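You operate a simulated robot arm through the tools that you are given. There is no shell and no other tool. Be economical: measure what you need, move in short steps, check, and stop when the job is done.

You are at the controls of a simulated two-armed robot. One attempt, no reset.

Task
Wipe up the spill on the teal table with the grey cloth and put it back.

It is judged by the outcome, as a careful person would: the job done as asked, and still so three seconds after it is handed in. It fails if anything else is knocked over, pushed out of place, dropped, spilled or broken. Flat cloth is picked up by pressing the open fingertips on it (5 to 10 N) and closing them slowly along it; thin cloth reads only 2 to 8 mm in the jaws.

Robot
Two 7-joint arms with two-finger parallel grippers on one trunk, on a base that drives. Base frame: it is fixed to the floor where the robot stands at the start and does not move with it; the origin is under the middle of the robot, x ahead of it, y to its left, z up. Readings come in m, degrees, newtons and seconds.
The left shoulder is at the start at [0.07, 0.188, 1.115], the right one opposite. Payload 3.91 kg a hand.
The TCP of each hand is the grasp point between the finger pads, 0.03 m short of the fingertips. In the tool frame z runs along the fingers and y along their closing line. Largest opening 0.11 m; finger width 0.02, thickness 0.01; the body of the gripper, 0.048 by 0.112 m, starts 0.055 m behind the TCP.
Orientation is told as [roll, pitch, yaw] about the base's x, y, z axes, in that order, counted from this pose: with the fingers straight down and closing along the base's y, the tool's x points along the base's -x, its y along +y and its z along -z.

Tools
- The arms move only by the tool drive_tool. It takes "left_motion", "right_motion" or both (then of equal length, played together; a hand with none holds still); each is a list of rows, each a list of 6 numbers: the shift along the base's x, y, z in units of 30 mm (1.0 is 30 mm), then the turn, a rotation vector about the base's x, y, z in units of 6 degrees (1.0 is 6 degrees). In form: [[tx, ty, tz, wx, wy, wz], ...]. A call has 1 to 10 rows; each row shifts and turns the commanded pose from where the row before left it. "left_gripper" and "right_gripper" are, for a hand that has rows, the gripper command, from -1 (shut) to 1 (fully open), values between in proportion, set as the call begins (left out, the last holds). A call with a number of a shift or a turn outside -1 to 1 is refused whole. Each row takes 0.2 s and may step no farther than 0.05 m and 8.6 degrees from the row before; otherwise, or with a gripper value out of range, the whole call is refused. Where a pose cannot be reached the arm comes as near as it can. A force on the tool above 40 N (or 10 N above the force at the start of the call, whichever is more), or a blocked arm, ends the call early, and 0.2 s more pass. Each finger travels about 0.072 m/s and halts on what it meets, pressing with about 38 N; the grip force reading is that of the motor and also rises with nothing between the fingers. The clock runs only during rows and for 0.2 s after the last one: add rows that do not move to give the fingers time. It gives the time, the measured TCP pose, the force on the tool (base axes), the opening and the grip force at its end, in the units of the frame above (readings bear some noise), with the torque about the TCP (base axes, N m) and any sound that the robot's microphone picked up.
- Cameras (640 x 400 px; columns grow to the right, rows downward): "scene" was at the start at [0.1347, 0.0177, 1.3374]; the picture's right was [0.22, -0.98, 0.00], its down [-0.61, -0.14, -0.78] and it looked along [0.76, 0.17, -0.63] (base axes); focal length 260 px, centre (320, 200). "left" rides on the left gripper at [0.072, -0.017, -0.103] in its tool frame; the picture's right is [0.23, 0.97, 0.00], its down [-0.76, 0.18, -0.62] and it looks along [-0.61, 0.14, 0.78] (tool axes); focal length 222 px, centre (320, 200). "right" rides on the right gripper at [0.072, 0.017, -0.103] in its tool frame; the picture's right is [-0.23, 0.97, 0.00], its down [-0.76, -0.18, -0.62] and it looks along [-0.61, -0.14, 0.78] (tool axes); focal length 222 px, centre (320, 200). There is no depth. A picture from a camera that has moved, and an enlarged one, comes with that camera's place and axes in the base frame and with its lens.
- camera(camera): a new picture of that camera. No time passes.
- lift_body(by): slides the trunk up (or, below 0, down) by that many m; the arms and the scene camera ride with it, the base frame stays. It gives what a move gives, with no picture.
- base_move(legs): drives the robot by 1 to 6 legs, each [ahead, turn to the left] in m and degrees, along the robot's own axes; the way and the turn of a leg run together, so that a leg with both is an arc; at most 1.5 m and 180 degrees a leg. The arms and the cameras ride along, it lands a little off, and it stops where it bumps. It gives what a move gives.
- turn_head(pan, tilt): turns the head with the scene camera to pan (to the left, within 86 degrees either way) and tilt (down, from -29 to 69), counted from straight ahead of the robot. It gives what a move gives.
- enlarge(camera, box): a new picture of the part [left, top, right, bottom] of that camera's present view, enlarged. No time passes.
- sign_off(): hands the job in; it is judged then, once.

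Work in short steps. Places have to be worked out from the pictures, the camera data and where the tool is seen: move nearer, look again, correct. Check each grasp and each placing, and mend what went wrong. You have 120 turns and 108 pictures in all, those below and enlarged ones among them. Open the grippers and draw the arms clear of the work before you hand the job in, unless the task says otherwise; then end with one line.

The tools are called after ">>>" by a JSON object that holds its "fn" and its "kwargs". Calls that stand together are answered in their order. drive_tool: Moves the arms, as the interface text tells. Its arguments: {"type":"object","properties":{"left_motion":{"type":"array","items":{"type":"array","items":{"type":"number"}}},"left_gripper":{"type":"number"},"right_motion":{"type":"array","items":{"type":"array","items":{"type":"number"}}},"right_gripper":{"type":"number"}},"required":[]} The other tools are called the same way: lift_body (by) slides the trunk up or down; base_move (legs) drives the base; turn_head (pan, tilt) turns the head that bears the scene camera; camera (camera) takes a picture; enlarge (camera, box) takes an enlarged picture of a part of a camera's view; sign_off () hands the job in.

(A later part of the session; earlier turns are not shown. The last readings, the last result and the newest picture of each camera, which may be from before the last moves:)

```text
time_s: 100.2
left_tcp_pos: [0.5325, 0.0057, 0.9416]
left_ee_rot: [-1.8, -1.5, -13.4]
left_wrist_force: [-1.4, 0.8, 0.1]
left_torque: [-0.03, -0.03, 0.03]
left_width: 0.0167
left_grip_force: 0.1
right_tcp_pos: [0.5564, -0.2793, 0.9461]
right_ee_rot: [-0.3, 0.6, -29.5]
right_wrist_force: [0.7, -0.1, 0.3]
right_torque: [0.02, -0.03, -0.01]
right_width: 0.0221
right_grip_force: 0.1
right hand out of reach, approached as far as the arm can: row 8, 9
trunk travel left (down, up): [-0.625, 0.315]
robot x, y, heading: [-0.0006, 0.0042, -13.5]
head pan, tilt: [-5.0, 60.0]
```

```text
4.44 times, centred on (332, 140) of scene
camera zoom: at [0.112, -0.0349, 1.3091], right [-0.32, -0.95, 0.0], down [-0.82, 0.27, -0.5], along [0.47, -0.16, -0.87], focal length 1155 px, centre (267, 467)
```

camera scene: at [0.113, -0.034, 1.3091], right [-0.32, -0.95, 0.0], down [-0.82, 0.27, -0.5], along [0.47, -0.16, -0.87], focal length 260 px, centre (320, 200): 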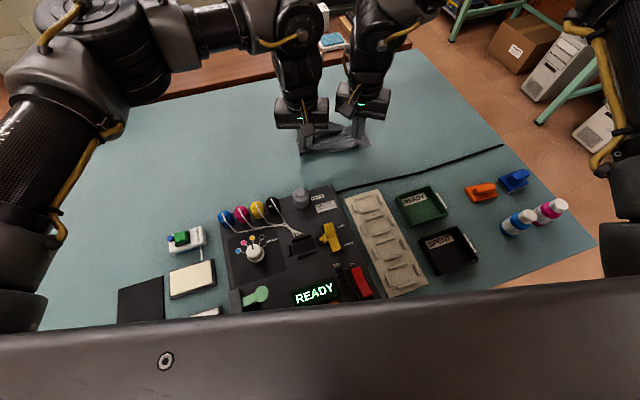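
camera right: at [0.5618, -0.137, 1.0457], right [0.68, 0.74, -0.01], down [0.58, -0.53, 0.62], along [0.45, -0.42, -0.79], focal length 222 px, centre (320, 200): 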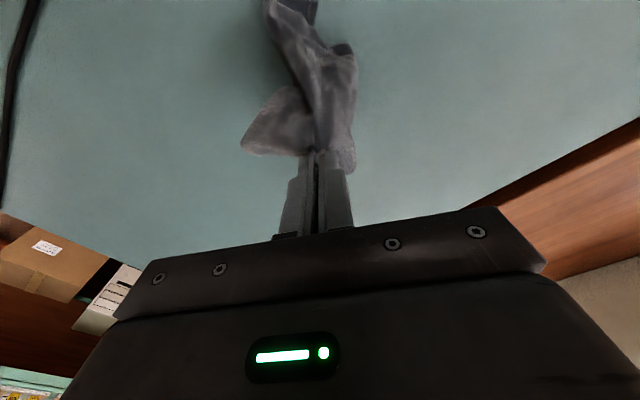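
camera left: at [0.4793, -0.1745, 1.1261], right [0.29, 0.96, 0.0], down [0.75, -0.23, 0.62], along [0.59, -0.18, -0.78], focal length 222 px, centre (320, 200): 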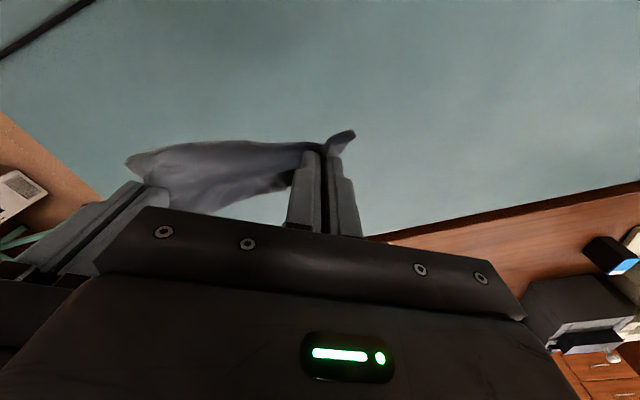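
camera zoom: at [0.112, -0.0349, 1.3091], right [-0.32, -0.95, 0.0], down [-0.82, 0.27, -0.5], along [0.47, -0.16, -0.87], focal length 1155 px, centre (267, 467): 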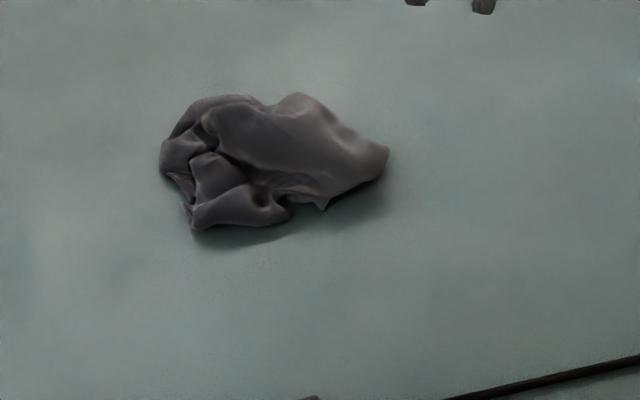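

The crumple is centred on the original place. I'll take its right lobe (≈0.565, −0.24) with the right hand, keep low, and drag by turning the base right so it trails open.

>>> {"fn": "drive_tool", "kwargs": {"right_motion": [[0.2, 0.7, -0.6, 0, 0, 0], [0.2, 0.6, -0.8, 0, 0, 0], [0, 0, -0.8, 0, 0, 0], [0, 0, -0.9, 0, 0, 0], [0, 0, -0.5, 0, 0, 0]], "right_gripper": -0.2}}

>>> {"fn": "camera", "kwargs": {"camera": "right"}}

```text
time_s: 101.4
left_tcp_pos: [0.5324, 0.0059, 0.9426]
left_ee_rot: [-1.9, -1.3, -13.5]
left_wrist_force: [0.1, 0.8, -0.5]
left_torque: [-0.01, 0.0, 0.0]
left_width: 0.0165
left_grip_force: 0.1
right_tcp_pos: [0.5699, -0.2413, 0.8359]
right_ee_rot: [-0.4, 0.6, -29.3]
right_wrist_force: [-0.4, 0.2, 0.2]
right_torque: [0.0, 0.02, 0.0]
right_width: 0.044
right_grip_force: 0.0
trunk travel left (down, up): [-0.625, 0.315]
robot x, y, heading: [-0.001, 0.0014, -13.2]
head pan, tilt: [-5.0, 60.0]
```

```text
25 pictures are left
camera right: at [0.5157, -0.1893, 0.9412], right [0.67, 0.74, -0.01], down [0.58, -0.53, 0.62], along [0.45, -0.42, -0.79], focal length 222 px, centre (320, 200)
```

right: 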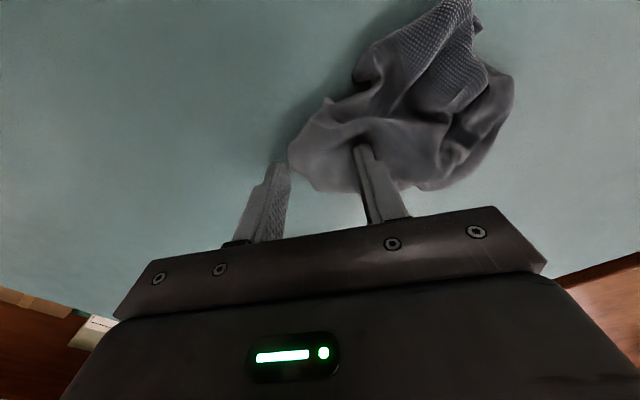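

I'll shift 12 mm along the jaw line so both tips are on the lobe, then press and close.

>>> {"fn": "drive_tool", "kwargs": {"right_motion": [[0.1, 0.2, 0.3, 0, 0, 0], [0.1, 0.2, 0, 0, 0, 0], [0, 0, -0.35, 0, 0, 0], [0, 0, -0.12, 0, 0, 0]]}}

>>> {"fn": "drive_tool", "kwargs": {"right_motion": [[0, 0, 0, 0, 0, 0]], "right_gripper": -0.45}}

>>> {"fn": "drive_tool", "kwargs": {"right_motion": [[0, 0, 0, 0, 0, 0]], "right_gripper": -0.7}}

>>> {"fn": "drive_tool", "kwargs": {"right_motion": [[0, 0, 0, 0, 0, 0], [0, 0, 0, 0, 0, 0]], "right_gripper": -1}}

>>> {"fn": "drive_tool", "kwargs": {"right_motion": [[0, 0, 0.4, 0, 0, 0], [0, 0, 0, 0, 0, 0]]}}

>>> {"fn": "base_move", "kwargs": {"legs": [[0, -16]]}}

>>> {"fn": "camera", "kwargs": {"camera": "right"}}

>>> {"fn": "camera", "kwargs": {"camera": "scene"}}

```text
time_s: 102.4
left_tcp_pos: [0.5319, 0.0071, 0.9412]
left_ee_rot: [-1.9, -1.5, -13.4]
left_wrist_force: [0.9, 0.8, -0.2]
left_torque: [-0.01, 0.02, -0.01]
left_width: 0.0165
left_grip_force: 0.0
right_tcp_pos: [0.5746, -0.2281, 0.8328]
right_ee_rot: [-0.4, 0.5, -29.3]
right_wrist_force: [0.3, 0.3, 2.3]
right_torque: [0.05, -0.01, 0.0]
right_width: 0.0438
right_grip_force: 0.0
trunk travel left (down, up): [-0.625, 0.315]
robot x, y, heading: [0.0001, -0.0006, -13.4]
head pan, tilt: [-5.0, 60.0]
```

```text
time_s: 102.8
left_tcp_pos: [0.5326, 0.007, 0.9419]
left_ee_rot: [-1.9, -1.5, -13.5]
left_wrist_force: [-0.7, -0.4, -0.5]
left_torque: [0.03, -0.01, 0.04]
left_width: 0.0166
left_grip_force: 0.1
right_tcp_pos: [0.5746, -0.2271, 0.8335]
right_ee_rot: [-0.4, 0.5, -29.3]
right_wrist_force: [-0.3, 0.9, 3.6]
right_torque: [0.06, -0.04, 0.01]
right_width: 0.0306
right_grip_force: 0.2
trunk travel left (down, up): [-0.625, 0.315]
robot x, y, heading: [-0.0004, 0.0041, -13.2]
head pan, tilt: [-5.0, 60.0]
```

```text
time_s: 103.2
left_tcp_pos: [0.5329, 0.0066, 0.9419]
left_ee_rot: [-1.8, -1.5, -13.5]
left_wrist_force: [-0.6, 0.3, -0.5]
left_torque: [-0.02, -0.01, -0.01]
left_width: 0.0168
left_grip_force: 0.0
right_tcp_pos: [0.5748, -0.2272, 0.8329]
right_ee_rot: [-0.4, 0.6, -29.2]
right_wrist_force: [0.0, 0.6, 4.7]
right_torque: [0.1, -0.03, -0.02]
right_width: 0.0169
right_grip_force: 0.5
trunk travel left (down, up): [-0.625, 0.315]
robot x, y, heading: [-0.0026, 0.0033, -13.4]
head pan, tilt: [-5.0, 60.0]
```

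```text
time_s: 103.8
left_tcp_pos: [0.534, 0.0067, 0.9405]
left_ee_rot: [-1.9, -1.5, -13.5]
left_wrist_force: [0.0, -0.5, -0.1]
left_torque: [0.0, 0.01, -0.02]
left_width: 0.0162
left_grip_force: 0.0
right_tcp_pos: [0.5761, -0.2277, 0.8335]
right_ee_rot: [-0.5, 0.7, -29.4]
right_wrist_force: [0.4, 0.0, 5.1]
right_torque: [0.06, -0.01, -0.04]
right_width: 0.0026
right_grip_force: 38.4
trunk travel left (down, up): [-0.625, 0.315]
robot x, y, heading: [0.0029, 0.0023, -13.4]
head pan, tilt: [-5.0, 60.0]
```

```text
time_s: 104.4
left_tcp_pos: [0.5333, 0.0061, 0.941]
left_ee_rot: [-1.9, -1.4, -13.5]
left_wrist_force: [-1.0, 0.8, -0.1]
left_torque: [0.0, 0.01, -0.01]
left_width: 0.0165
left_grip_force: 0.0
right_tcp_pos: [0.575, -0.2277, 0.8456]
right_ee_rot: [-0.4, 0.6, -29.3]
right_wrist_force: [0.6, -0.3, 0.6]
right_torque: [-0.01, -0.03, -0.01]
right_width: 0.0025
right_grip_force: 37.6
trunk travel left (down, up): [-0.625, 0.315]
robot x, y, heading: [0.0001, 0.0003, -13.5]
head pan, tilt: [-5.0, 60.0]
```

```text
time_s: 105.7
left_tcp_pos: [0.5143, -0.1408, 0.9412]
left_ee_rot: [-1.9, -1.6, -29.6]
left_wrist_force: [-0.1, -0.8, 0.2]
left_torque: [-0.03, 0.04, 0.05]
left_width: 0.0164
left_grip_force: 0.1
right_tcp_pos: [0.4896, -0.3781, 0.8452]
right_ee_rot: [-0.5, 0.7, -45.4]
right_wrist_force: [-0.3, 0.6, -0.2]
right_torque: [0.03, 0.01, 0.02]
right_width: 0.0022
right_grip_force: 37.9
trunk travel left (down, up): [-0.625, 0.315]
robot x, y, heading: [-0.0002, -0.0047, -29.4]
head pan, tilt: [-5.0, 60.0]
```

```text
24 pictures are left
camera right: at [0.4516, -0.3145, 0.9488], right [0.85, 0.52, -0.01], down [0.42, -0.67, 0.62], along [0.32, -0.53, -0.79], focal length 222 px, centre (320, 200)
```

right: 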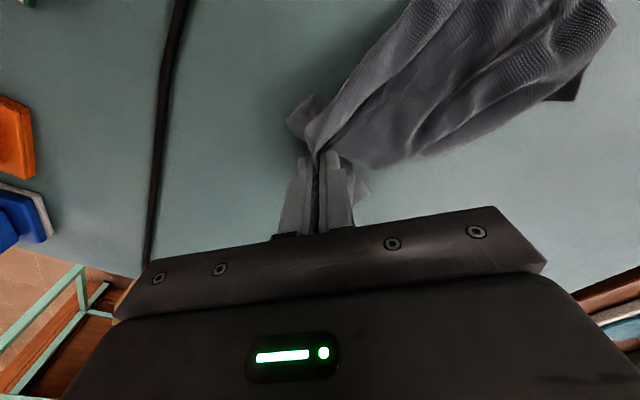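

```text
23 pictures are left
camera scene: at [0.0995, -0.0633, 1.309], right [-0.57, -0.82, 0.0], down [-0.71, 0.49, -0.5], along [0.41, -0.28, -0.87], focal length 260 px, centre (320, 200)
```

scene: 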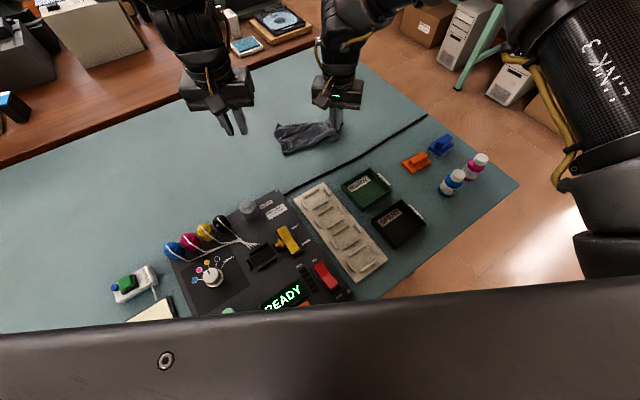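

It drags out well. With the right hand as anchor, I'll take the trailing far corner (≈0.59, −0.265) with the left hand and pull it outward.

>>> {"fn": "drive_tool", "kwargs": {"left_motion": [[0.45, -0.9, 0, 0, 0, 0], [0.45, -0.9, 0, 0, 0, 0], [0.45, -0.9, -0.4, 0, 0, 0], [0.45, -0.8, -0.8, 0, 0, 0], [0.45, -0.7, -0.9, 0, 0, 0]], "left_gripper": -0.3}}

>>> {"fn": "camera", "kwargs": {"camera": "left"}}

```text
time_s: 106.9
left_tcp_pos: [0.5815, -0.2678, 0.8786]
left_ee_rot: [-1.8, -1.4, -29.5]
left_wrist_force: [0.3, -1.3, 0.8]
left_torque: [-0.01, 0.01, 0.01]
left_width: 0.0387
left_grip_force: 0.0
right_tcp_pos: [0.4895, -0.3782, 0.8437]
right_ee_rot: [-0.4, 0.7, -45.3]
right_wrist_force: [-1.0, 0.2, 0.5]
right_torque: [0.0, 0.01, 0.04]
right_width: 0.0025
right_grip_force: 37.9
trunk travel left (down, up): [-0.625, 0.315]
robot x, y, heading: [-0.0002, -0.0005, -29.4]
head pan, tilt: [-5.0, 60.0]
```

```text
22 pictures are left
camera left: at [0.5092, -0.2429, 0.9808], right [0.28, 0.96, -0.04], down [0.75, -0.2, 0.64], along [0.6, -0.21, -0.77], focal length 222 px, centre (320, 200)
```

left: 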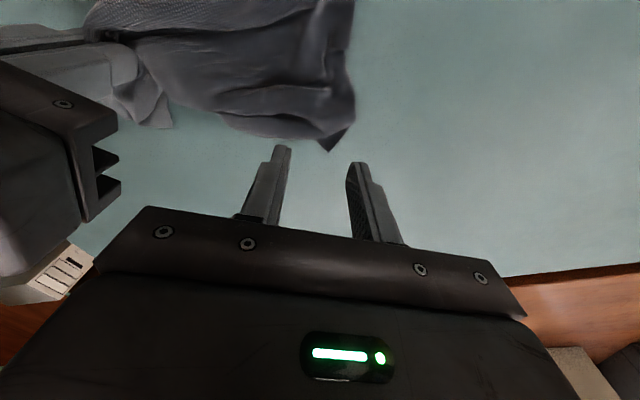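

The corner points +x at (0.599, −0.268). I'll shift inside it, to (0.563, −0.282), press and pinch.

>>> {"fn": "drive_tool", "kwargs": {"left_motion": [[-0.6, -0.45, 0, 0, 0, 0], [0, 0, -0.8, 0, 0, 0], [0, 0, -0.65, 0, 0, 0], [0, 0, -0.2, 0, 0, 0]], "left_gripper": -0.35}}

>>> {"fn": "drive_tool", "kwargs": {"left_motion": [[0, 0, 0, 0, 0, 0]], "left_gripper": -0.55}}

>>> {"fn": "drive_tool", "kwargs": {"left_motion": [[0, 0, 0, 0, 0, 0]], "left_gripper": -0.8}}

>>> {"fn": "drive_tool", "kwargs": {"left_motion": [[0, 0, 0, 0, 0, 0], [0, 0, 0, 0, 0, 0]], "left_gripper": -1}}

>>> {"fn": "drive_tool", "kwargs": {"left_motion": [[0, 0, 0.6, 0, 0, 0], [0.4, 0.3, 0.3, 0, 0, 0], [0.5, 0.3, 0, 0, 0, 0], [0.5, 0.3, 0, 0, 0, 0], [0.5, 0.3, 0, 0, 0, 0]]}}

>>> {"fn": "enlarge", "kwargs": {"camera": "scene", "box": [230, 85, 374, 175]}}

```text
time_s: 107.9
left_tcp_pos: [0.5638, -0.28, 0.8312]
left_ee_rot: [-2.0, -1.9, -29.3]
left_wrist_force: [2.9, 0.2, 20.4]
left_torque: [0.43, -0.39, -0.09]
left_width: 0.0365
left_grip_force: 0.8
right_tcp_pos: [0.4874, -0.3771, 0.8468]
right_ee_rot: [-0.5, 0.5, -45.3]
right_wrist_force: [-1.2, 0.1, 0.0]
right_torque: [0.0, -0.01, 0.01]
right_width: 0.0026
right_grip_force: 38.1
trunk travel left (down, up): [-0.625, 0.315]
robot x, y, heading: [-0.004, -0.0011, -29.6]
head pan, tilt: [-5.0, 60.0]
```

```text
time_s: 108.3
left_tcp_pos: [0.5623, -0.2792, 0.8313]
left_ee_rot: [-1.8, -1.8, -29.4]
left_wrist_force: [4.3, -0.7, 27.3]
left_torque: [0.48, -0.4, -0.04]
left_width: 0.0258
left_grip_force: 1.2
right_tcp_pos: [0.4886, -0.378, 0.8468]
right_ee_rot: [-0.3, 0.5, -45.3]
right_wrist_force: [0.5, -0.3, -0.9]
right_torque: [0.0, -0.02, 0.04]
right_width: 0.0025
right_grip_force: 37.8
trunk travel left (down, up): [-0.625, 0.315]
robot x, y, heading: [-0.0022, 0.0015, -29.6]
head pan, tilt: [-5.0, 60.0]
```

```text
time_s: 108.7
left_tcp_pos: [0.5635, -0.2788, 0.8314]
left_ee_rot: [-1.9, -1.7, -29.3]
left_wrist_force: [4.0, 2.1, 29.5]
left_torque: [0.41, -0.37, -0.02]
left_width: 0.012
left_grip_force: 1.3
right_tcp_pos: [0.4884, -0.3775, 0.8464]
right_ee_rot: [-0.4, 0.4, -45.3]
right_wrist_force: [0.7, -0.3, -0.5]
right_torque: [0.02, 0.01, 0.05]
right_width: 0.0024
right_grip_force: 37.5
trunk travel left (down, up): [-0.625, 0.315]
robot x, y, heading: [-0.0011, 0.0023, -29.5]
head pan, tilt: [-5.0, 60.0]
```

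```text
time_s: 109.3
left_tcp_pos: [0.5623, -0.278, 0.8317]
left_ee_rot: [-1.9, -1.7, -29.5]
left_wrist_force: [1.5, 3.2, 29.9]
left_torque: [0.16, -0.09, 0.03]
left_width: 0.0021
left_grip_force: 38.2
right_tcp_pos: [0.489, -0.3758, 0.8477]
right_ee_rot: [-0.5, 0.3, -45.4]
right_wrist_force: [0.2, 0.6, -0.6]
right_torque: [0.04, 0.0, 0.04]
right_width: 0.0023
right_grip_force: 38.5
trunk travel left (down, up): [-0.625, 0.315]
robot x, y, heading: [0.0014, 0.0029, -29.4]
head pan, tilt: [-5.0, 60.0]
```

```text
time_s: 110.4
left_tcp_pos: [0.5983, -0.2603, 0.8563]
left_ee_rot: [-3.0, -1.3, -30.4]
left_wrist_force: [-12.4, -12.2, -0.2]
left_torque: [-0.37, 0.34, 0.05]
left_width: 0.0019
left_grip_force: 38.1
right_tcp_pos: [0.4952, -0.3696, 0.8464]
right_ee_rot: [0.7, 0.5, -44.4]
right_wrist_force: [11.0, 11.4, 2.1]
right_torque: [0.39, -0.38, -0.09]
right_width: 0.0026
right_grip_force: 38.0
trunk travel left (down, up): [-0.625, 0.315]
robot x, y, heading: [-0.0, -0.0009, -29.4]
head pan, tilt: [-5.0, 60.0]
stopped in row 5 (right hand): the force on the tool passed its limit (the readings are from after the stop); the commanded pose is now the measured one
```

```text
4.44 times, centred on (302, 130) of scene
camera zoom: at [0.0993, -0.0629, 1.3091], right [-0.57, -0.82, 0.0], down [-0.71, 0.49, -0.5], along [0.41, -0.28, -0.87], focal length 1155 px, centre (400, 511)
```

zoom: 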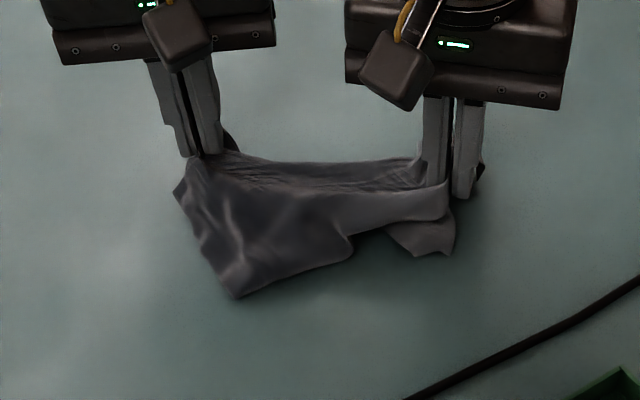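

Now both hands hold the far edge taut, with the rest lying on the near side — a good position. I'll ease the tension, turn the base left 14° toward the original place, then drag the edge +x so the cloth trails flat.

>>> {"fn": "drive_tool", "kwargs": {"left_motion": [[-0.3, -0.3, 0, 0, 0, 0]]}}

>>> {"fn": "base_move", "kwargs": {"legs": [[0, 14]]}}

>>> {"fn": "drive_tool", "kwargs": {"left_motion": [[0.05, 0, 0, 0, 0, 0.2], [0.1, 0, 0, 0, 0, 0.2], [0.1, 0, 0, 0, 0, 0.2], [0.2, 0, 0, 0, 0, 0.2], [0.2, 0, 0, 0, 0, 0.2]], "right_motion": [[0.6, -0.15, 0, 0, 0, 0.2], [0.6, -0.15, 0, 0, 0, 0.2], [0.6, -0.1, 0, 0, 0, 0.2], [0.6, -0.1, 0, 0, 0, 0.2], [0.6, -0.1, 0, 0, 0, 0.2]]}}

>>> {"fn": "enlarge", "kwargs": {"camera": "scene", "box": [210, 65, 402, 185]}}

```text
time_s: 110.8
left_tcp_pos: [0.5911, -0.2686, 0.8551]
left_ee_rot: [-2.6, -1.2, -30.1]
left_wrist_force: [-4.8, -3.6, -1.0]
left_torque: [-0.13, 0.13, 0.01]
left_width: 0.0021
left_grip_force: 38.1
right_tcp_pos: [0.4938, -0.373, 0.8464]
right_ee_rot: [0.4, 0.6, -44.7]
right_wrist_force: [4.1, 5.3, -0.4]
right_torque: [0.14, -0.14, -0.02]
right_width: 0.0022
right_grip_force: 38.2
trunk travel left (down, up): [-0.625, 0.315]
robot x, y, heading: [0.0018, 0.0009, -29.7]
head pan, tilt: [-5.0, 60.0]
```

```text
time_s: 112.0
left_tcp_pos: [0.6372, -0.1179, 0.8559]
left_ee_rot: [-2.7, -1.2, -16.4]
left_wrist_force: [-2.4, -3.9, 0.2]
left_torque: [-0.16, 0.09, 0.0]
left_width: 0.0021
left_grip_force: 37.5
right_tcp_pos: [0.5685, -0.2422, 0.8455]
right_ee_rot: [0.5, 0.6, -30.9]
right_wrist_force: [2.4, 4.5, 0.6]
right_torque: [0.15, -0.08, -0.05]
right_width: 0.0023
right_grip_force: 37.6
trunk travel left (down, up): [-0.625, 0.315]
robot x, y, heading: [-0.0014, 0.0017, -15.7]
head pan, tilt: [-5.0, 60.0]
```

```text
time_s: 113.2
left_tcp_pos: [0.6572, -0.1179, 0.8563]
left_ee_rot: [-2.7, -1.4, -10.2]
left_wrist_force: [-0.9, 0.1, -0.1]
left_torque: [0.0, 0.02, -0.04]
left_width: 0.002
left_grip_force: 38.0
right_tcp_pos: [0.583, -0.2129, 0.8558]
right_ee_rot: [0.5, 0.4, -24.8]
right_wrist_force: [0.3, 0.7, 0.1]
right_torque: [-0.02, 0.0, -0.03]
right_width: 0.0025
right_grip_force: 37.8
right hand out of reach, approached as far as the arm can: row 2, 3, 4, 5
trunk travel left (down, up): [-0.625, 0.315]
robot x, y, heading: [-0.0022, 0.0004, -15.3]
head pan, tilt: [-5.0, 60.0]
```

```text
3.33 times, centred on (306, 125) of scene
camera zoom: at [0.1113, -0.038, 1.3091], right [-0.35, -0.94, 0.0], down [-0.81, 0.3, -0.5], along [0.47, -0.18, -0.87], focal length 866 px, centre (367, 450)
```

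zoom: 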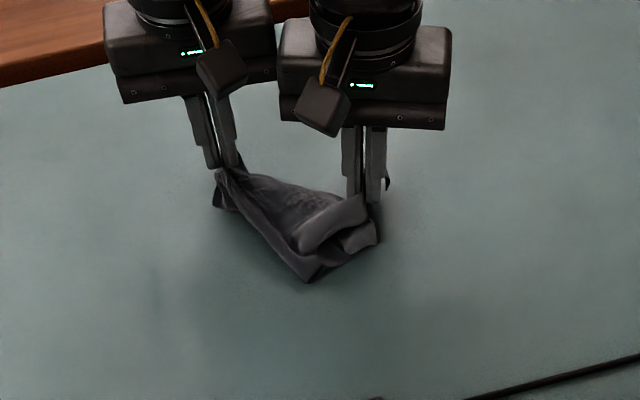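

The right yaw was turned the wrong way and ran into its limit. I'll turn it back by about 24° and bring the right hand to (0.655, −0.25).

>>> {"fn": "drive_tool", "kwargs": {"right_motion": [[0, 0, 0, 0, 0, -1], [0, 0, 0, 0, 0, -1], [0.3, -0.2, 0, 0, 0, -1], [0.4, -0.2, -0.1, 0, 0, -1], [0.5, -0.2, 0, 0, 0, 0], [0.5, -0.2, 0, 0, 0, 0], [0.4, -0.2, 0, 0, 0, 0], [0.3, -0.2, 0, 0, 0, 0]]}}

>>> {"fn": "enlarge", "kwargs": {"camera": "scene", "box": [210, 65, 402, 185]}}

```text
time_s: 115.0
left_tcp_pos: [0.6585, -0.1181, 0.8551]
left_ee_rot: [-2.7, -1.2, -10.3]
left_wrist_force: [0.1, 0.0, 0.1]
left_torque: [-0.02, -0.01, -0.03]
left_width: 0.0023
left_grip_force: 38.2
right_tcp_pos: [0.6407, -0.2394, 0.852]
right_ee_rot: [0.4, 0.4, -48.8]
right_wrist_force: [0.1, 0.3, 0.5]
right_torque: [0.03, -0.02, 0.07]
right_width: 0.0026
right_grip_force: 37.8
right hand out of reach, approached as far as the arm can: row 7, 8
trunk travel left (down, up): [-0.625, 0.315]
robot x, y, heading: [-0.0022, -0.0021, -15.8]
head pan, tilt: [-5.0, 60.0]
```

```text
3.33 times, centred on (306, 125) of scene
camera zoom: at [0.1115, -0.038, 1.309], right [-0.35, -0.94, 0.0], down [-0.81, 0.3, -0.5], along [0.47, -0.18, -0.87], focal length 866 px, centre (367, 450)
```

zoom: 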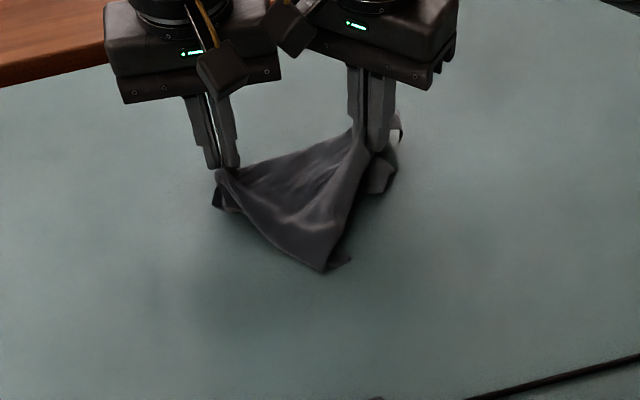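

The cloth now forms a triangle. I'll keep the left hand as anchor near A, release the right gripper, lift it aside and look at what's bunched there.

>>> {"fn": "drive_tool", "kwargs": {"right_motion": [[0, 0, -0.5, 0, 0, 0], [0, 0, 0, 0, 0, 0], [0, 0, 0.6, 0, 0, 0], [0, 0, 1, 0, 0, 0], [-0.3, -0.6, 1, 0, 0, 0], [-0.8, -1, 0.5, 0, 0, 0], [-0.8, -1, 0, 0, 0, 0], [-0.8, -0.8, 0, 0, 0, 0]], "right_gripper": -0.5}}

>>> {"fn": "enlarge", "kwargs": {"camera": "scene", "box": [226, 80, 386, 180]}}

```text
time_s: 116.8
left_tcp_pos: [0.6553, -0.1202, 0.8571]
left_ee_rot: [-2.7, -1.2, -10.3]
left_wrist_force: [0.3, 0.4, 1.2]
left_torque: [0.0, -0.02, 0.02]
left_width: 0.0021
left_grip_force: 38.0
right_tcp_pos: [0.5585, -0.3433, 0.9317]
right_ee_rot: [0.5, 0.5, -48.9]
right_wrist_force: [-0.4, -0.2, 0.3]
right_torque: [0.01, -0.02, -0.01]
right_width: 0.0273
right_grip_force: 0.0
trunk travel left (down, up): [-0.625, 0.315]
robot x, y, heading: [-0.0005, 0.0016, -15.7]
head pan, tilt: [-5.0, 60.0]
```

```text
4.00 times, centred on (306, 130) of scene
camera zoom: at [0.1104, -0.0394, 1.3091], right [-0.35, -0.94, 0.0], down [-0.81, 0.3, -0.5], along [0.47, -0.17, -0.87], focal length 1040 px, centre (376, 480)
```

zoom: 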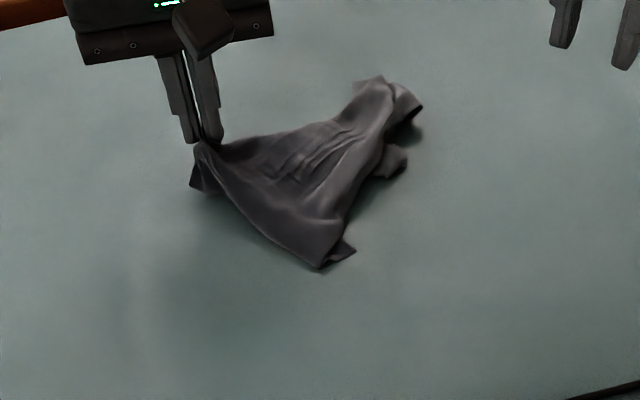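

I'll drag by the left-hand corner toward +y (base turn left), which should pull the bunched end open behind it.

>>> {"fn": "drive_tool", "kwargs": {"left_motion": [[0, 0, -0.4, 0, 0, 0]]}}

>>> {"fn": "base_move", "kwargs": {"legs": [[0, 24]]}}

>>> {"fn": "enlarge", "kwargs": {"camera": "scene", "box": [210, 60, 434, 200]}}

```text
time_s: 117.2
left_tcp_pos: [0.6575, -0.1177, 0.8443]
left_ee_rot: [-2.8, -1.2, -10.3]
left_wrist_force: [-1.1, -0.3, -0.5]
left_torque: [0.0, 0.02, 0.01]
left_width: 0.0023
left_grip_force: 37.9
right_tcp_pos: [0.5601, -0.3416, 0.9318]
right_ee_rot: [0.5, 0.6, -48.9]
right_wrist_force: [-0.3, -1.1, 0.0]
right_torque: [0.01, 0.03, -0.04]
right_width: 0.0274
right_grip_force: 0.1
trunk travel left (down, up): [-0.625, 0.315]
robot x, y, heading: [-0.0018, -0.0002, -15.4]
head pan, tilt: [-5.0, 60.0]
```

```text
time_s: 118.8
left_tcp_pos: [0.6498, 0.1593, 0.8431]
left_ee_rot: [-2.9, -1.2, 13.6]
left_wrist_force: [0.4, 0.5, -0.1]
left_torque: [-0.02, 0.0, -0.03]
left_width: 0.0019
left_grip_force: 38.2
right_tcp_pos: [0.6502, -0.085, 0.9311]
right_ee_rot: [0.4, 0.4, -24.9]
right_wrist_force: [-1.0, -0.1, -1.0]
right_torque: [-0.02, -0.01, 0.0]
right_width: 0.0275
right_grip_force: 0.1
trunk travel left (down, up): [-0.625, 0.315]
robot x, y, heading: [0.0004, 0.0037, 8.2]
head pan, tilt: [-5.0, 60.0]
```

```text
2.86 times, centred on (322, 130) of scene
camera zoom: at [0.1171, 0.0106, 1.309], right [0.06, -1.0, 0.0], down [-0.86, -0.05, -0.5], along [0.5, 0.03, -0.87], focal length 743 px, centre (314, 400)
```

zoom: 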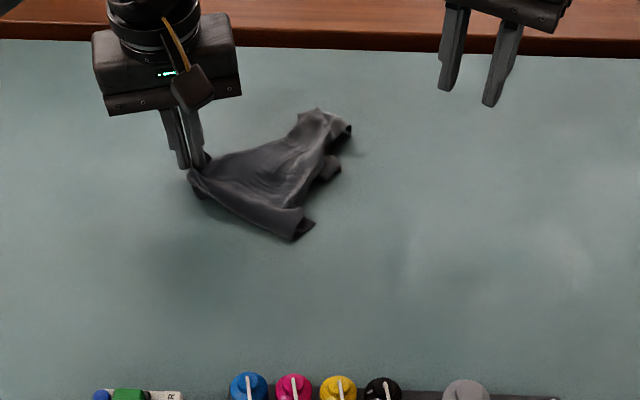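

The bunch stays folded under a plain drag. I'll hang it fully from corner A (lifting high so the folds fall out), swing to the −y side, then lower in stages while turning left so it lays out along its diagonal, ending with A at its original corner.

>>> {"fn": "drive_tool", "kwargs": {"left_motion": [[0, 0, 1, 0, 0, 0], [0, 0, 1, 0, 0, 0], [0, 0, 1, 0, 0, 0], [-0.2, 0, 1, 0, 0, 0], [-0.2, 0, 1, 0, 0, 0], [-0.2, 0, 1, 0, 0, 0], [-0.2, 0, 1, 0, 0, 0], [0, 0, 0.8, 0, 0, 0]]}}

>>> {"fn": "base_move", "kwargs": {"legs": [[0, -44]]}}

>>> {"fn": "camera", "kwargs": {"camera": "scene"}}

```text
time_s: 120.7
left_tcp_pos: [0.6251, 0.1575, 1.0782]
left_ee_rot: [-2.7, -1.2, 13.8]
left_wrist_force: [-0.6, 1.1, -0.3]
left_torque: [0.05, -0.01, -0.04]
left_width: 0.0019
left_grip_force: 38.3
right_tcp_pos: [0.6497, -0.0859, 0.9298]
right_ee_rot: [0.4, 0.6, -24.9]
right_wrist_force: [0.5, -1.2, -0.5]
right_torque: [0.03, -0.02, -0.03]
right_width: 0.0275
right_grip_force: 0.0
trunk travel left (down, up): [-0.625, 0.315]
robot x, y, heading: [-0.0003, 0.0, 8.4]
head pan, tilt: [-5.0, 60.0]
```

```text
time_s: 123.1
left_tcp_pos: [0.562, -0.316, 1.077]
left_ee_rot: [-2.8, -1.2, -30.0]
left_wrist_force: [-0.2, -0.6, 0.1]
left_torque: [0.01, -0.01, 0.01]
left_width: 0.0021
left_grip_force: 37.7
right_tcp_pos: [0.4121, -0.5096, 0.9305]
right_ee_rot: [0.5, 0.5, -68.4]
right_wrist_force: [0.2, 0.9, 0.4]
right_torque: [0.03, 0.04, 0.02]
right_width: 0.0276
right_grip_force: 0.2
trunk travel left (down, up): [-0.625, 0.315]
robot x, y, heading: [0.0015, 0.0026, -35.1]
head pan, tilt: [-5.0, 60.0]
```

```text
16 pictures are left
camera scene: at [0.0927, -0.0732, 1.309], right [-0.65, -0.76, 0.0], down [-0.66, 0.56, -0.5], along [0.38, -0.32, -0.87], focal length 260 px, centre (320, 200)
```

scene: 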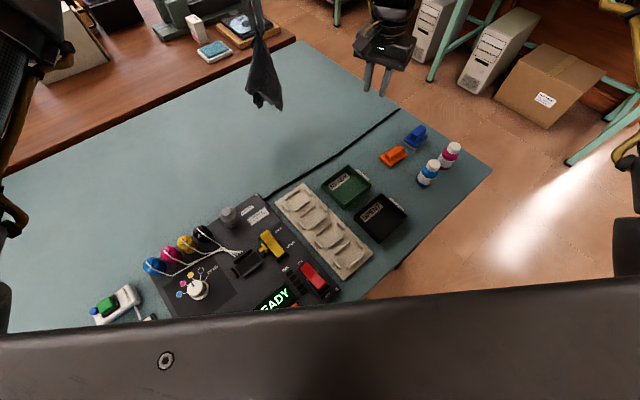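

It hangs long and free. Now I'll lower and turn left in stages to lay it out.

>>> {"fn": "drive_tool", "kwargs": {"left_motion": [[0, 0, -0.7, 0, 0, 0], [0, 0, -0.7, 0, 0, 0], [0, 0, -0.7, 0, 0, 0]]}}

>>> {"fn": "base_move", "kwargs": {"legs": [[0, 6]]}}

>>> {"fn": "drive_tool", "kwargs": {"left_motion": [[0, 0.3, -0.7, 0, 0, 0], [0, 0.3, -0.7, 0, 0, 0], [0, 0.3, -0.7, 0, 0, 0]]}}

>>> {"fn": "base_move", "kwargs": {"legs": [[0, 6]]}}

>>> {"fn": "drive_tool", "kwargs": {"left_motion": [[0.3, 0.2, -0.8, 0, 0, 0], [0.3, 0.2, -0.8, 0, 0, 0], [0.3, 0.2, -0.8, 0, 0, 0], [0.3, 0.2, -0.8, 0, 0, 0]]}}

>>> {"fn": "enlarge", "kwargs": {"camera": "scene", "box": [210, 60, 402, 180]}}

```text
time_s: 123.9
left_tcp_pos: [0.5624, -0.318, 1.0146]
left_ee_rot: [-2.8, -1.2, -30.1]
left_wrist_force: [1.0, 1.0, -0.6]
left_torque: [0.0, -0.03, 0.02]
left_width: 0.0022
left_grip_force: 37.8
right_tcp_pos: [0.4122, -0.5094, 0.9312]
right_ee_rot: [0.4, 0.7, -68.5]
right_wrist_force: [0.2, 0.6, 0.4]
right_torque: [0.0, 0.02, 0.01]
right_width: 0.0273
right_grip_force: 0.1
trunk travel left (down, up): [-0.625, 0.315]
robot x, y, heading: [0.0014, 0.0022, -35.0]
head pan, tilt: [-5.0, 60.0]
```

```text
time_s: 124.8
left_tcp_pos: [0.5921, -0.2561, 1.0133]
left_ee_rot: [-2.8, -1.2, -24.0]
left_wrist_force: [0.4, -0.5, 0.0]
left_torque: [0.0, 0.01, 0.0]
left_width: 0.0021
left_grip_force: 37.9
right_tcp_pos: [0.4621, -0.4635, 0.9322]
right_ee_rot: [0.4, 0.5, -62.5]
right_wrist_force: [-0.3, 0.5, 0.2]
right_torque: [-0.01, 0.01, -0.01]
right_width: 0.0276
right_grip_force: 0.1
trunk travel left (down, up): [-0.625, 0.315]
robot x, y, heading: [-0.0004, -0.0015, -29.4]
head pan, tilt: [-5.0, 60.0]
```

```text
time_s: 125.6
left_tcp_pos: [0.592, -0.2291, 0.9501]
left_ee_rot: [-2.8, -1.2, -24.1]
left_wrist_force: [-0.3, -0.3, -0.2]
left_torque: [0.0, -0.01, 0.01]
left_width: 0.002
left_grip_force: 37.8
right_tcp_pos: [0.463, -0.4641, 0.931]
right_ee_rot: [0.4, 0.4, -62.5]
right_wrist_force: [0.9, -0.1, 0.1]
right_torque: [0.0, 0.01, -0.03]
right_width: 0.0276
right_grip_force: 0.1
trunk travel left (down, up): [-0.625, 0.315]
robot x, y, heading: [-0.0016, -0.002, -29.1]
head pan, tilt: [-5.0, 60.0]
```

```text
time_s: 126.5
left_tcp_pos: [0.6127, -0.1676, 0.9503]
left_ee_rot: [-2.9, -1.2, -18.1]
left_wrist_force: [0.7, -0.2, -0.4]
left_torque: [0.01, -0.01, 0.0]
left_width: 0.0022
left_grip_force: 37.9
right_tcp_pos: [0.5072, -0.4144, 0.931]
right_ee_rot: [0.5, 0.4, -56.6]
right_wrist_force: [0.1, 0.3, -0.1]
right_torque: [-0.05, 0.03, 0.01]
right_width: 0.0275
right_grip_force: 0.1
trunk travel left (down, up): [-0.625, 0.315]
robot x, y, heading: [0.0023, 0.0024, -23.5]
head pan, tilt: [-5.0, 60.0]
```

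```text
time_s: 127.5
left_tcp_pos: [0.6498, -0.1432, 0.8549]
left_ee_rot: [-2.8, -1.2, -18.1]
left_wrist_force: [-0.6, -0.3, 0.3]
left_torque: [0.0, 0.01, 0.02]
left_width: 0.002
left_grip_force: 37.6
right_tcp_pos: [0.5072, -0.4134, 0.9315]
right_ee_rot: [0.4, 0.6, -56.7]
right_wrist_force: [-0.4, 0.2, 0.5]
right_torque: [0.0, 0.01, -0.03]
right_width: 0.0276
right_grip_force: 0.0
trunk travel left (down, up): [-0.625, 0.315]
robot x, y, heading: [0.0006, -0.0004, -23.3]
head pan, tilt: [-5.0, 60.0]
```

```text
3.33 times, centred on (306, 120) of scene
camera zoom: at [0.1065, -0.0527, 1.309], right [-0.48, -0.88, 0.0], down [-0.76, 0.41, -0.5], along [0.44, -0.24, -0.87], focal length 866 px, centre (367, 467)
```

zoom: 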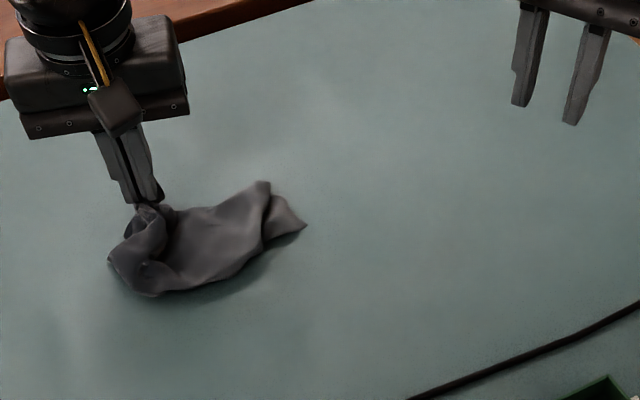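

It's laid but slack near the hand. The far tip (corner at ≈0.585, −0.252) is exposed; I'll pinch it with the right hand and pull toward the original C (0.50, −0.31) while the left anchors A.

>>> {"fn": "drive_tool", "kwargs": {"right_motion": [[0.5, 0.7, 0, 0, 0, 0.2], [0.5, 0.8, 0, 0, 0, 0.2], [0.5, 0.8, 0, 0, 0, 0.2], [0.5, 0.8, -0.3, 0, 0, 0.2], [0.5, 0.8, -0.6, 0, 0, 0], [0.4, 0.8, -0.7, 0, 0, 0], [0, 0.9, -0.6, 0, 0, 0]], "right_gripper": -0.4}}

>>> {"fn": "camera", "kwargs": {"camera": "right"}}

```text
time_s: 129.1
left_tcp_pos: [0.6501, -0.1427, 0.8552]
left_ee_rot: [-2.9, -1.3, -18.0]
left_wrist_force: [-0.7, 0.9, -0.1]
left_torque: [0.0, 0.0, -0.01]
left_width: 0.0018
left_grip_force: 38.1
right_tcp_pos: [0.5952, -0.2457, 0.8652]
right_ee_rot: [0.4, 0.5, -51.9]
right_wrist_force: [0.2, 0.0, 0.1]
right_torque: [0.03, 0.03, 0.0]
right_width: 0.033
right_grip_force: 0.1
trunk travel left (down, up): [-0.625, 0.315]
robot x, y, heading: [-0.003, 0.0014, -23.1]
head pan, tilt: [-5.0, 60.0]
```

```text
14 pictures are left
camera right: at [0.5633, -0.1793, 0.9691], right [0.91, 0.42, 0.01], down [0.33, -0.72, 0.62], along [0.26, -0.56, -0.79], focal length 222 px, centre (320, 200)
```

right: 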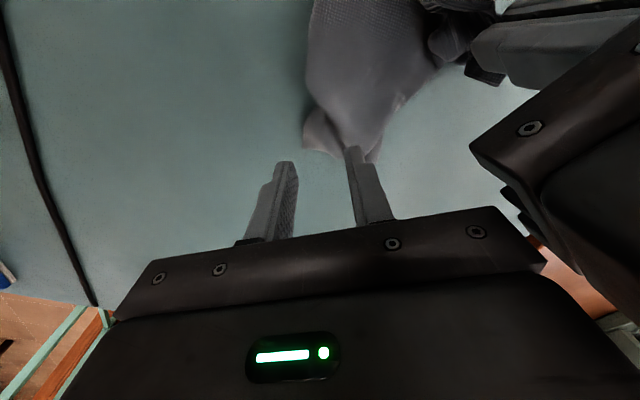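

The grippers would touch, so I'll first draw the left hand away (+y 45 mm), which also takes up slack, then shift the right hand onto the tip.

>>> {"fn": "drive_tool", "kwargs": {"left_motion": [[0.1, 0.5, -0.2, 0, 0, 0], [0.1, 0.5, 0, 0, 0, 0], [0.1, 0.5, 0, 0, 0, 0]]}}

>>> {"fn": "camera", "kwargs": {"camera": "right"}}

```text
time_s: 129.9
left_tcp_pos: [0.6586, -0.0974, 0.8483]
left_ee_rot: [-2.9, -1.2, -18.2]
left_wrist_force: [-0.4, 0.7, 0.8]
left_torque: [0.0, 0.0, 0.01]
left_width: 0.002
left_grip_force: 37.7
right_tcp_pos: [0.5961, -0.247, 0.8654]
right_ee_rot: [0.4, 0.5, -51.8]
right_wrist_force: [-0.5, 0.2, -0.2]
right_torque: [-0.01, -0.01, -0.01]
right_width: 0.033
right_grip_force: 0.0
trunk travel left (down, up): [-0.625, 0.315]
robot x, y, heading: [0.0001, -0.001, -23.3]
head pan, tilt: [-5.0, 60.0]
```

```text
13 pictures are left
camera right: at [0.5634, -0.1798, 0.9691], right [0.91, 0.42, 0.0], down [0.33, -0.72, 0.62], along [0.26, -0.56, -0.79], focal length 222 px, centre (320, 200)
```

right: 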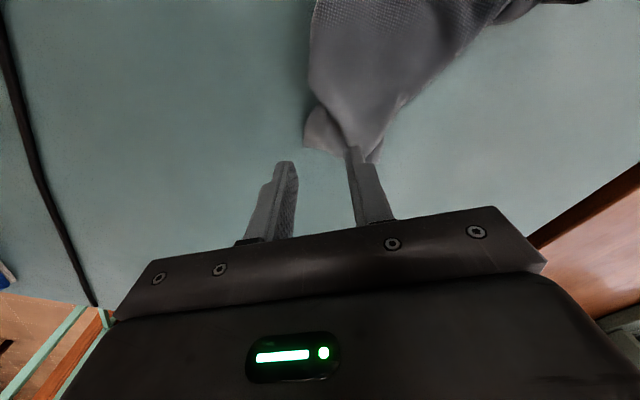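

I'll shift to (0.608, −0.228), press and pinch the tip, then pull it toward the original corner C.

>>> {"fn": "drive_tool", "kwargs": {"right_motion": [[0.4, 0.63, 0, 0, 0, 0], [0, 0, -0.7, 0, 0, 0], [0, 0, -0.4, 0, 0, 0], [0, 0, -0.13, 0, 0, 0]]}}

>>> {"fn": "drive_tool", "kwargs": {"right_motion": [[0, 0, 0, 0, 0, 0]], "right_gripper": -0.6}}

>>> {"fn": "drive_tool", "kwargs": {"right_motion": [[0, 0, 0, 0, 0, 0]], "right_gripper": -0.8}}

>>> {"fn": "drive_tool", "kwargs": {"right_motion": [[0, 0, 0, 0, 0, 0], [0, 0, 0, 0, 0, 0]], "right_gripper": -1}}

>>> {"fn": "drive_tool", "kwargs": {"right_motion": [[0, 0, 0.5, 0, 0, 0], [-0.5, -0.4, 0, 0, 0, 0], [-0.5, -0.4, 0, 0, 0, 0], [-0.5, -0.4, 0, 0, 0, 0], [-0.5, -0.4, 0, 0, 0, 0]]}}

>>> {"fn": "enlarge", "kwargs": {"camera": "scene", "box": [210, 60, 402, 180]}}

```text
time_s: 130.9
left_tcp_pos: [0.6579, -0.0986, 0.8507]
left_ee_rot: [-2.7, -1.2, -18.1]
left_wrist_force: [0.3, 0.2, -0.1]
left_torque: [-0.02, -0.01, -0.03]
left_width: 0.0019
left_grip_force: 38.0
right_tcp_pos: [0.6043, -0.228, 0.8322]
right_ee_rot: [0.7, 0.2, -51.8]
right_wrist_force: [2.5, 1.4, 18.2]
right_torque: [0.04, -0.24, -0.06]
right_width: 0.0329
right_grip_force: 0.1
trunk travel left (down, up): [-0.625, 0.315]
robot x, y, heading: [0.0034, -0.0006, -23.5]
head pan, tilt: [-5.0, 60.0]
```

```text
time_s: 131.3
left_tcp_pos: [0.6571, -0.0978, 0.8512]
left_ee_rot: [-2.8, -1.3, -18.1]
left_wrist_force: [0.1, -0.2, 0.2]
left_torque: [0.0, 0.01, -0.01]
left_width: 0.0022
left_grip_force: 38.0
right_tcp_pos: [0.6036, -0.2277, 0.8319]
right_ee_rot: [0.7, 0.2, -51.8]
right_wrist_force: [3.4, -1.9, 24.0]
right_torque: [0.09, -0.39, -0.06]
right_width: 0.0228
right_grip_force: 0.3
trunk travel left (down, up): [-0.625, 0.315]
robot x, y, heading: [-0.0049, -0.0, -23.5]
head pan, tilt: [-5.0, 60.0]
```

```text
time_s: 131.7
left_tcp_pos: [0.6566, -0.0967, 0.8505]
left_ee_rot: [-2.8, -1.3, -18.1]
left_wrist_force: [0.3, -0.7, 0.8]
left_torque: [0.02, 0.0, 0.0]
left_width: 0.002
left_grip_force: 38.1
right_tcp_pos: [0.6026, -0.2269, 0.8327]
right_ee_rot: [0.7, 0.3, -51.9]
right_wrist_force: [1.2, 0.5, 30.0]
right_torque: [0.09, -0.29, 0.01]
right_width: 0.0119
right_grip_force: 1.1
trunk travel left (down, up): [-0.625, 0.315]
robot x, y, heading: [-0.0039, -0.0024, -23.5]
head pan, tilt: [-5.0, 60.0]
```

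```text
time_s: 132.3
left_tcp_pos: [0.6565, -0.0967, 0.8516]
left_ee_rot: [-2.9, -1.4, -18.1]
left_wrist_force: [0.0, 0.0, -0.1]
left_torque: [-0.02, -0.01, 0.01]
left_width: 0.0017
left_grip_force: 38.1
right_tcp_pos: [0.6005, -0.2277, 0.8315]
right_ee_rot: [0.6, 0.3, -51.8]
right_wrist_force: [0.0, 2.1, 31.6]
right_torque: [0.03, -0.22, 0.0]
right_width: 0.0027
right_grip_force: 37.7
trunk travel left (down, up): [-0.625, 0.315]
robot x, y, heading: [0.0002, -0.0008, -23.2]
head pan, tilt: [-5.0, 60.0]
```

```text
time_s: 133.6
left_tcp_pos: [0.653, -0.1072, 0.8506]
left_ee_rot: [-3.8, -1.2, -18.9]
left_wrist_force: [-11.4, -15.8, -0.4]
left_torque: [-0.53, 0.34, 0.14]
left_width: 0.002
left_grip_force: 38.1
right_tcp_pos: [0.5514, -0.2662, 0.8464]
right_ee_rot: [1.4, 0.9, -51.1]
right_wrist_force: [10.2, 16.0, 0.0]
right_torque: [0.56, -0.33, -0.11]
right_width: 0.0025
right_grip_force: 38.4
trunk travel left (down, up): [-0.625, 0.315]
robot x, y, heading: [-0.0009, 0.0012, -23.3]
head pan, tilt: [-5.0, 60.0]
stopped in row 5 (left hand): the force on the tool passed its limit (the readings are from after the stop); the commanded pose is now the measured one
```

```text
3.33 times, centred on (306, 120) of scene
camera zoom: at [0.105, -0.0532, 1.309], right [-0.48, -0.88, 0.0], down [-0.76, 0.41, -0.5], along [0.44, -0.24, -0.87], focal length 866 px, centre (367, 467)
```

zoom: 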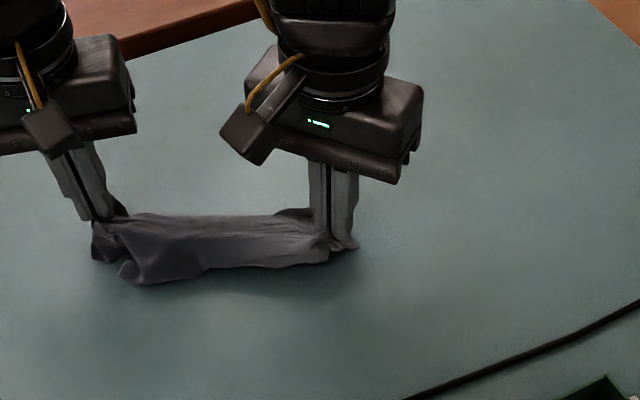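

The cloth is taut between A and C, both at nearly their original spots. I'll ease off, lift 9 cm so both side flaps hang, and lower with a motion away from D, so both flaps fall on the D side as a neat triangle; then I'll flip the top flap over to the B side.

>>> {"fn": "drive_tool", "kwargs": {"left_motion": [[-0.3, -0.25, 0.5, 0, 0, 0], [-0.3, 0.3, 1, 0, 0, 0], [-0.5, 0.4, 1, 0, 0, 0], [-0.5, 0.4, 1, 0, 0, 0], [0, 0, 0.3, 0, 0, 0], [0, 0, 0, 0, 0, 0], [0.4, -0.3, -1, 0, 0, 0], [0.5, -0.4, -1, 0, 0, 0], [0.5, -0.4, -1, 0, 0, 0], [0.1, 0, -0.9, 0, 0, 0]], "right_motion": [[0, 0, 0.5, 0, 0, 0], [-0.3, 0.3, 1, 0, 0, 0], [-0.5, 0.4, 1, 0, 0, 0], [-0.5, 0.4, 1, 0, 0, 0], [0, 0, 0.3, 0, 0, 0], [0, 0, 0, 0, 0, 0], [0.4, -0.3, -1, 0, 0, 0], [0.5, -0.4, -1, 0, 0, 0], [0.5, -0.4, -1, 0, 0, 0], [0.1, 0, -0.9, 0, 0, 0]]}}

>>> {"fn": "enlarge", "kwargs": {"camera": "scene", "box": [210, 60, 402, 180]}}

```text
time_s: 135.8
left_tcp_pos: [0.6535, -0.109, 0.8445]
left_ee_rot: [-3.5, -1.1, -18.5]
left_wrist_force: [-6.6, -13.0, 0.1]
left_torque: [-0.4, 0.22, 0.09]
left_width: 0.002
left_grip_force: 38.2
right_tcp_pos: [0.5577, -0.2672, 0.8412]
right_ee_rot: [1.1, 0.9, -51.2]
right_wrist_force: [7.1, 11.3, -0.2]
right_torque: [0.36, -0.2, -0.05]
right_width: 0.0022
right_grip_force: 38.1
trunk travel left (down, up): [-0.625, 0.315]
robot x, y, heading: [-0.0013, 0.0004, -23.2]
head pan, tilt: [-5.0, 60.0]
```

```text
3.33 times, centred on (306, 120) of scene
camera zoom: at [0.1072, -0.0522, 1.309], right [-0.48, -0.88, 0.0], down [-0.76, 0.41, -0.5], along [0.44, -0.24, -0.87], focal length 866 px, centre (367, 467)
```

zoom: 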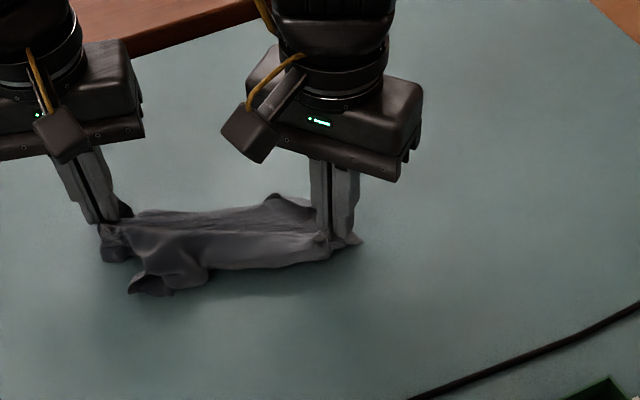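

Flaps now lie on both sides (one near, one far), which is good. I'll ease the tension, release both and lift away to look.

>>> {"fn": "drive_tool", "kwargs": {"left_motion": [[-0.15, -0.3, -0.2, 0, 0, 0], [0, 0, 0, 0, 0, 0]]}}

>>> {"fn": "drive_tool", "kwargs": {"left_motion": [[0, 0, 0, 0, 0, 0], [0, 0, 0, 0, 0, 0], [0, 0, 0.6, 0, 0, 0], [0, 0, 1, 0, 0, 0], [0, 0, 1, 0, 0, 0], [0, 0.8, 0.5, 0, 0, 0], [0, 0.9, 0, 0, 0, 0], [0, 0.9, 0, 0, 0, 0]], "right_motion": [[0, 0, 0, 0, 0, 0], [0, 0, 0, 0, 0, 0], [0, 0, 0.6, 0, 0, 0], [0, 0, 1, 0, 0, 0], [0, 0, 1, 0, 0, 0], [-0.4, -0.8, 0.5, 0, 0, 0], [-0.4, -0.9, 0, 0, 0, 0], [-0.4, -0.9, 0, 0, 0, 0]], "left_gripper": -0.5, "right_gripper": -0.5}}

>>> {"fn": "enlarge", "kwargs": {"camera": "scene", "box": [210, 70, 370, 170]}}

```text
time_s: 136.3
left_tcp_pos: [0.6496, -0.1187, 0.8409]
left_ee_rot: [-3.3, -1.2, -18.4]
left_wrist_force: [-2.4, -4.2, 0.6]
left_torque: [-0.15, 0.07, 0.02]
left_width: 0.0021
left_grip_force: 38.1
right_tcp_pos: [0.5569, -0.2683, 0.8433]
right_ee_rot: [0.9, 0.7, -51.3]
right_wrist_force: [2.5, 4.5, 0.3]
right_torque: [0.13, -0.1, -0.06]
right_width: 0.002
right_grip_force: 38.2
trunk travel left (down, up): [-0.625, 0.315]
robot x, y, heading: [-0.005, -0.002, -23.5]
head pan, tilt: [-5.0, 60.0]
```

```text
time_s: 138.2
left_tcp_pos: [0.6471, -0.0408, 0.9358]
left_ee_rot: [-3.4, -1.2, -18.6]
left_wrist_force: [0.0, 0.2, 0.3]
left_torque: [0.04, -0.01, -0.03]
left_width: 0.0276
left_grip_force: 0.0
right_tcp_pos: [0.5206, -0.3448, 0.9362]
right_ee_rot: [1.1, 0.8, -51.3]
right_wrist_force: [-0.7, -0.3, 0.9]
right_torque: [0.01, -0.03, 0.01]
right_width: 0.0275
right_grip_force: 0.0
trunk travel left (down, up): [-0.625, 0.315]
robot x, y, heading: [-0.0015, -0.0008, -23.6]
head pan, tilt: [-5.0, 60.0]
```

```text
4.00 times, centred on (290, 120) of scene
camera zoom: at [0.1048, -0.0525, 1.3091], right [-0.48, -0.88, 0.0], down [-0.76, 0.41, -0.5], along [0.44, -0.24, -0.87], focal length 1040 px, centre (440, 520)
```

zoom: 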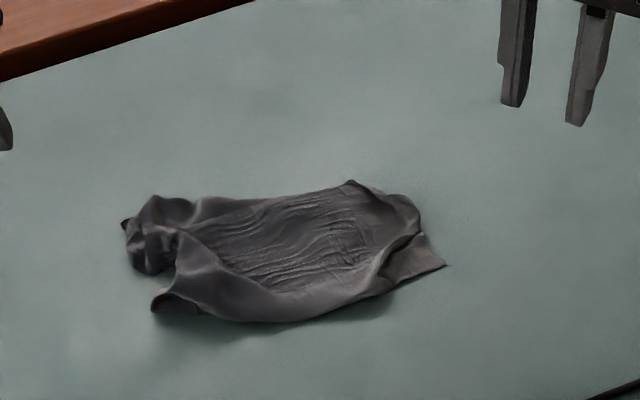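

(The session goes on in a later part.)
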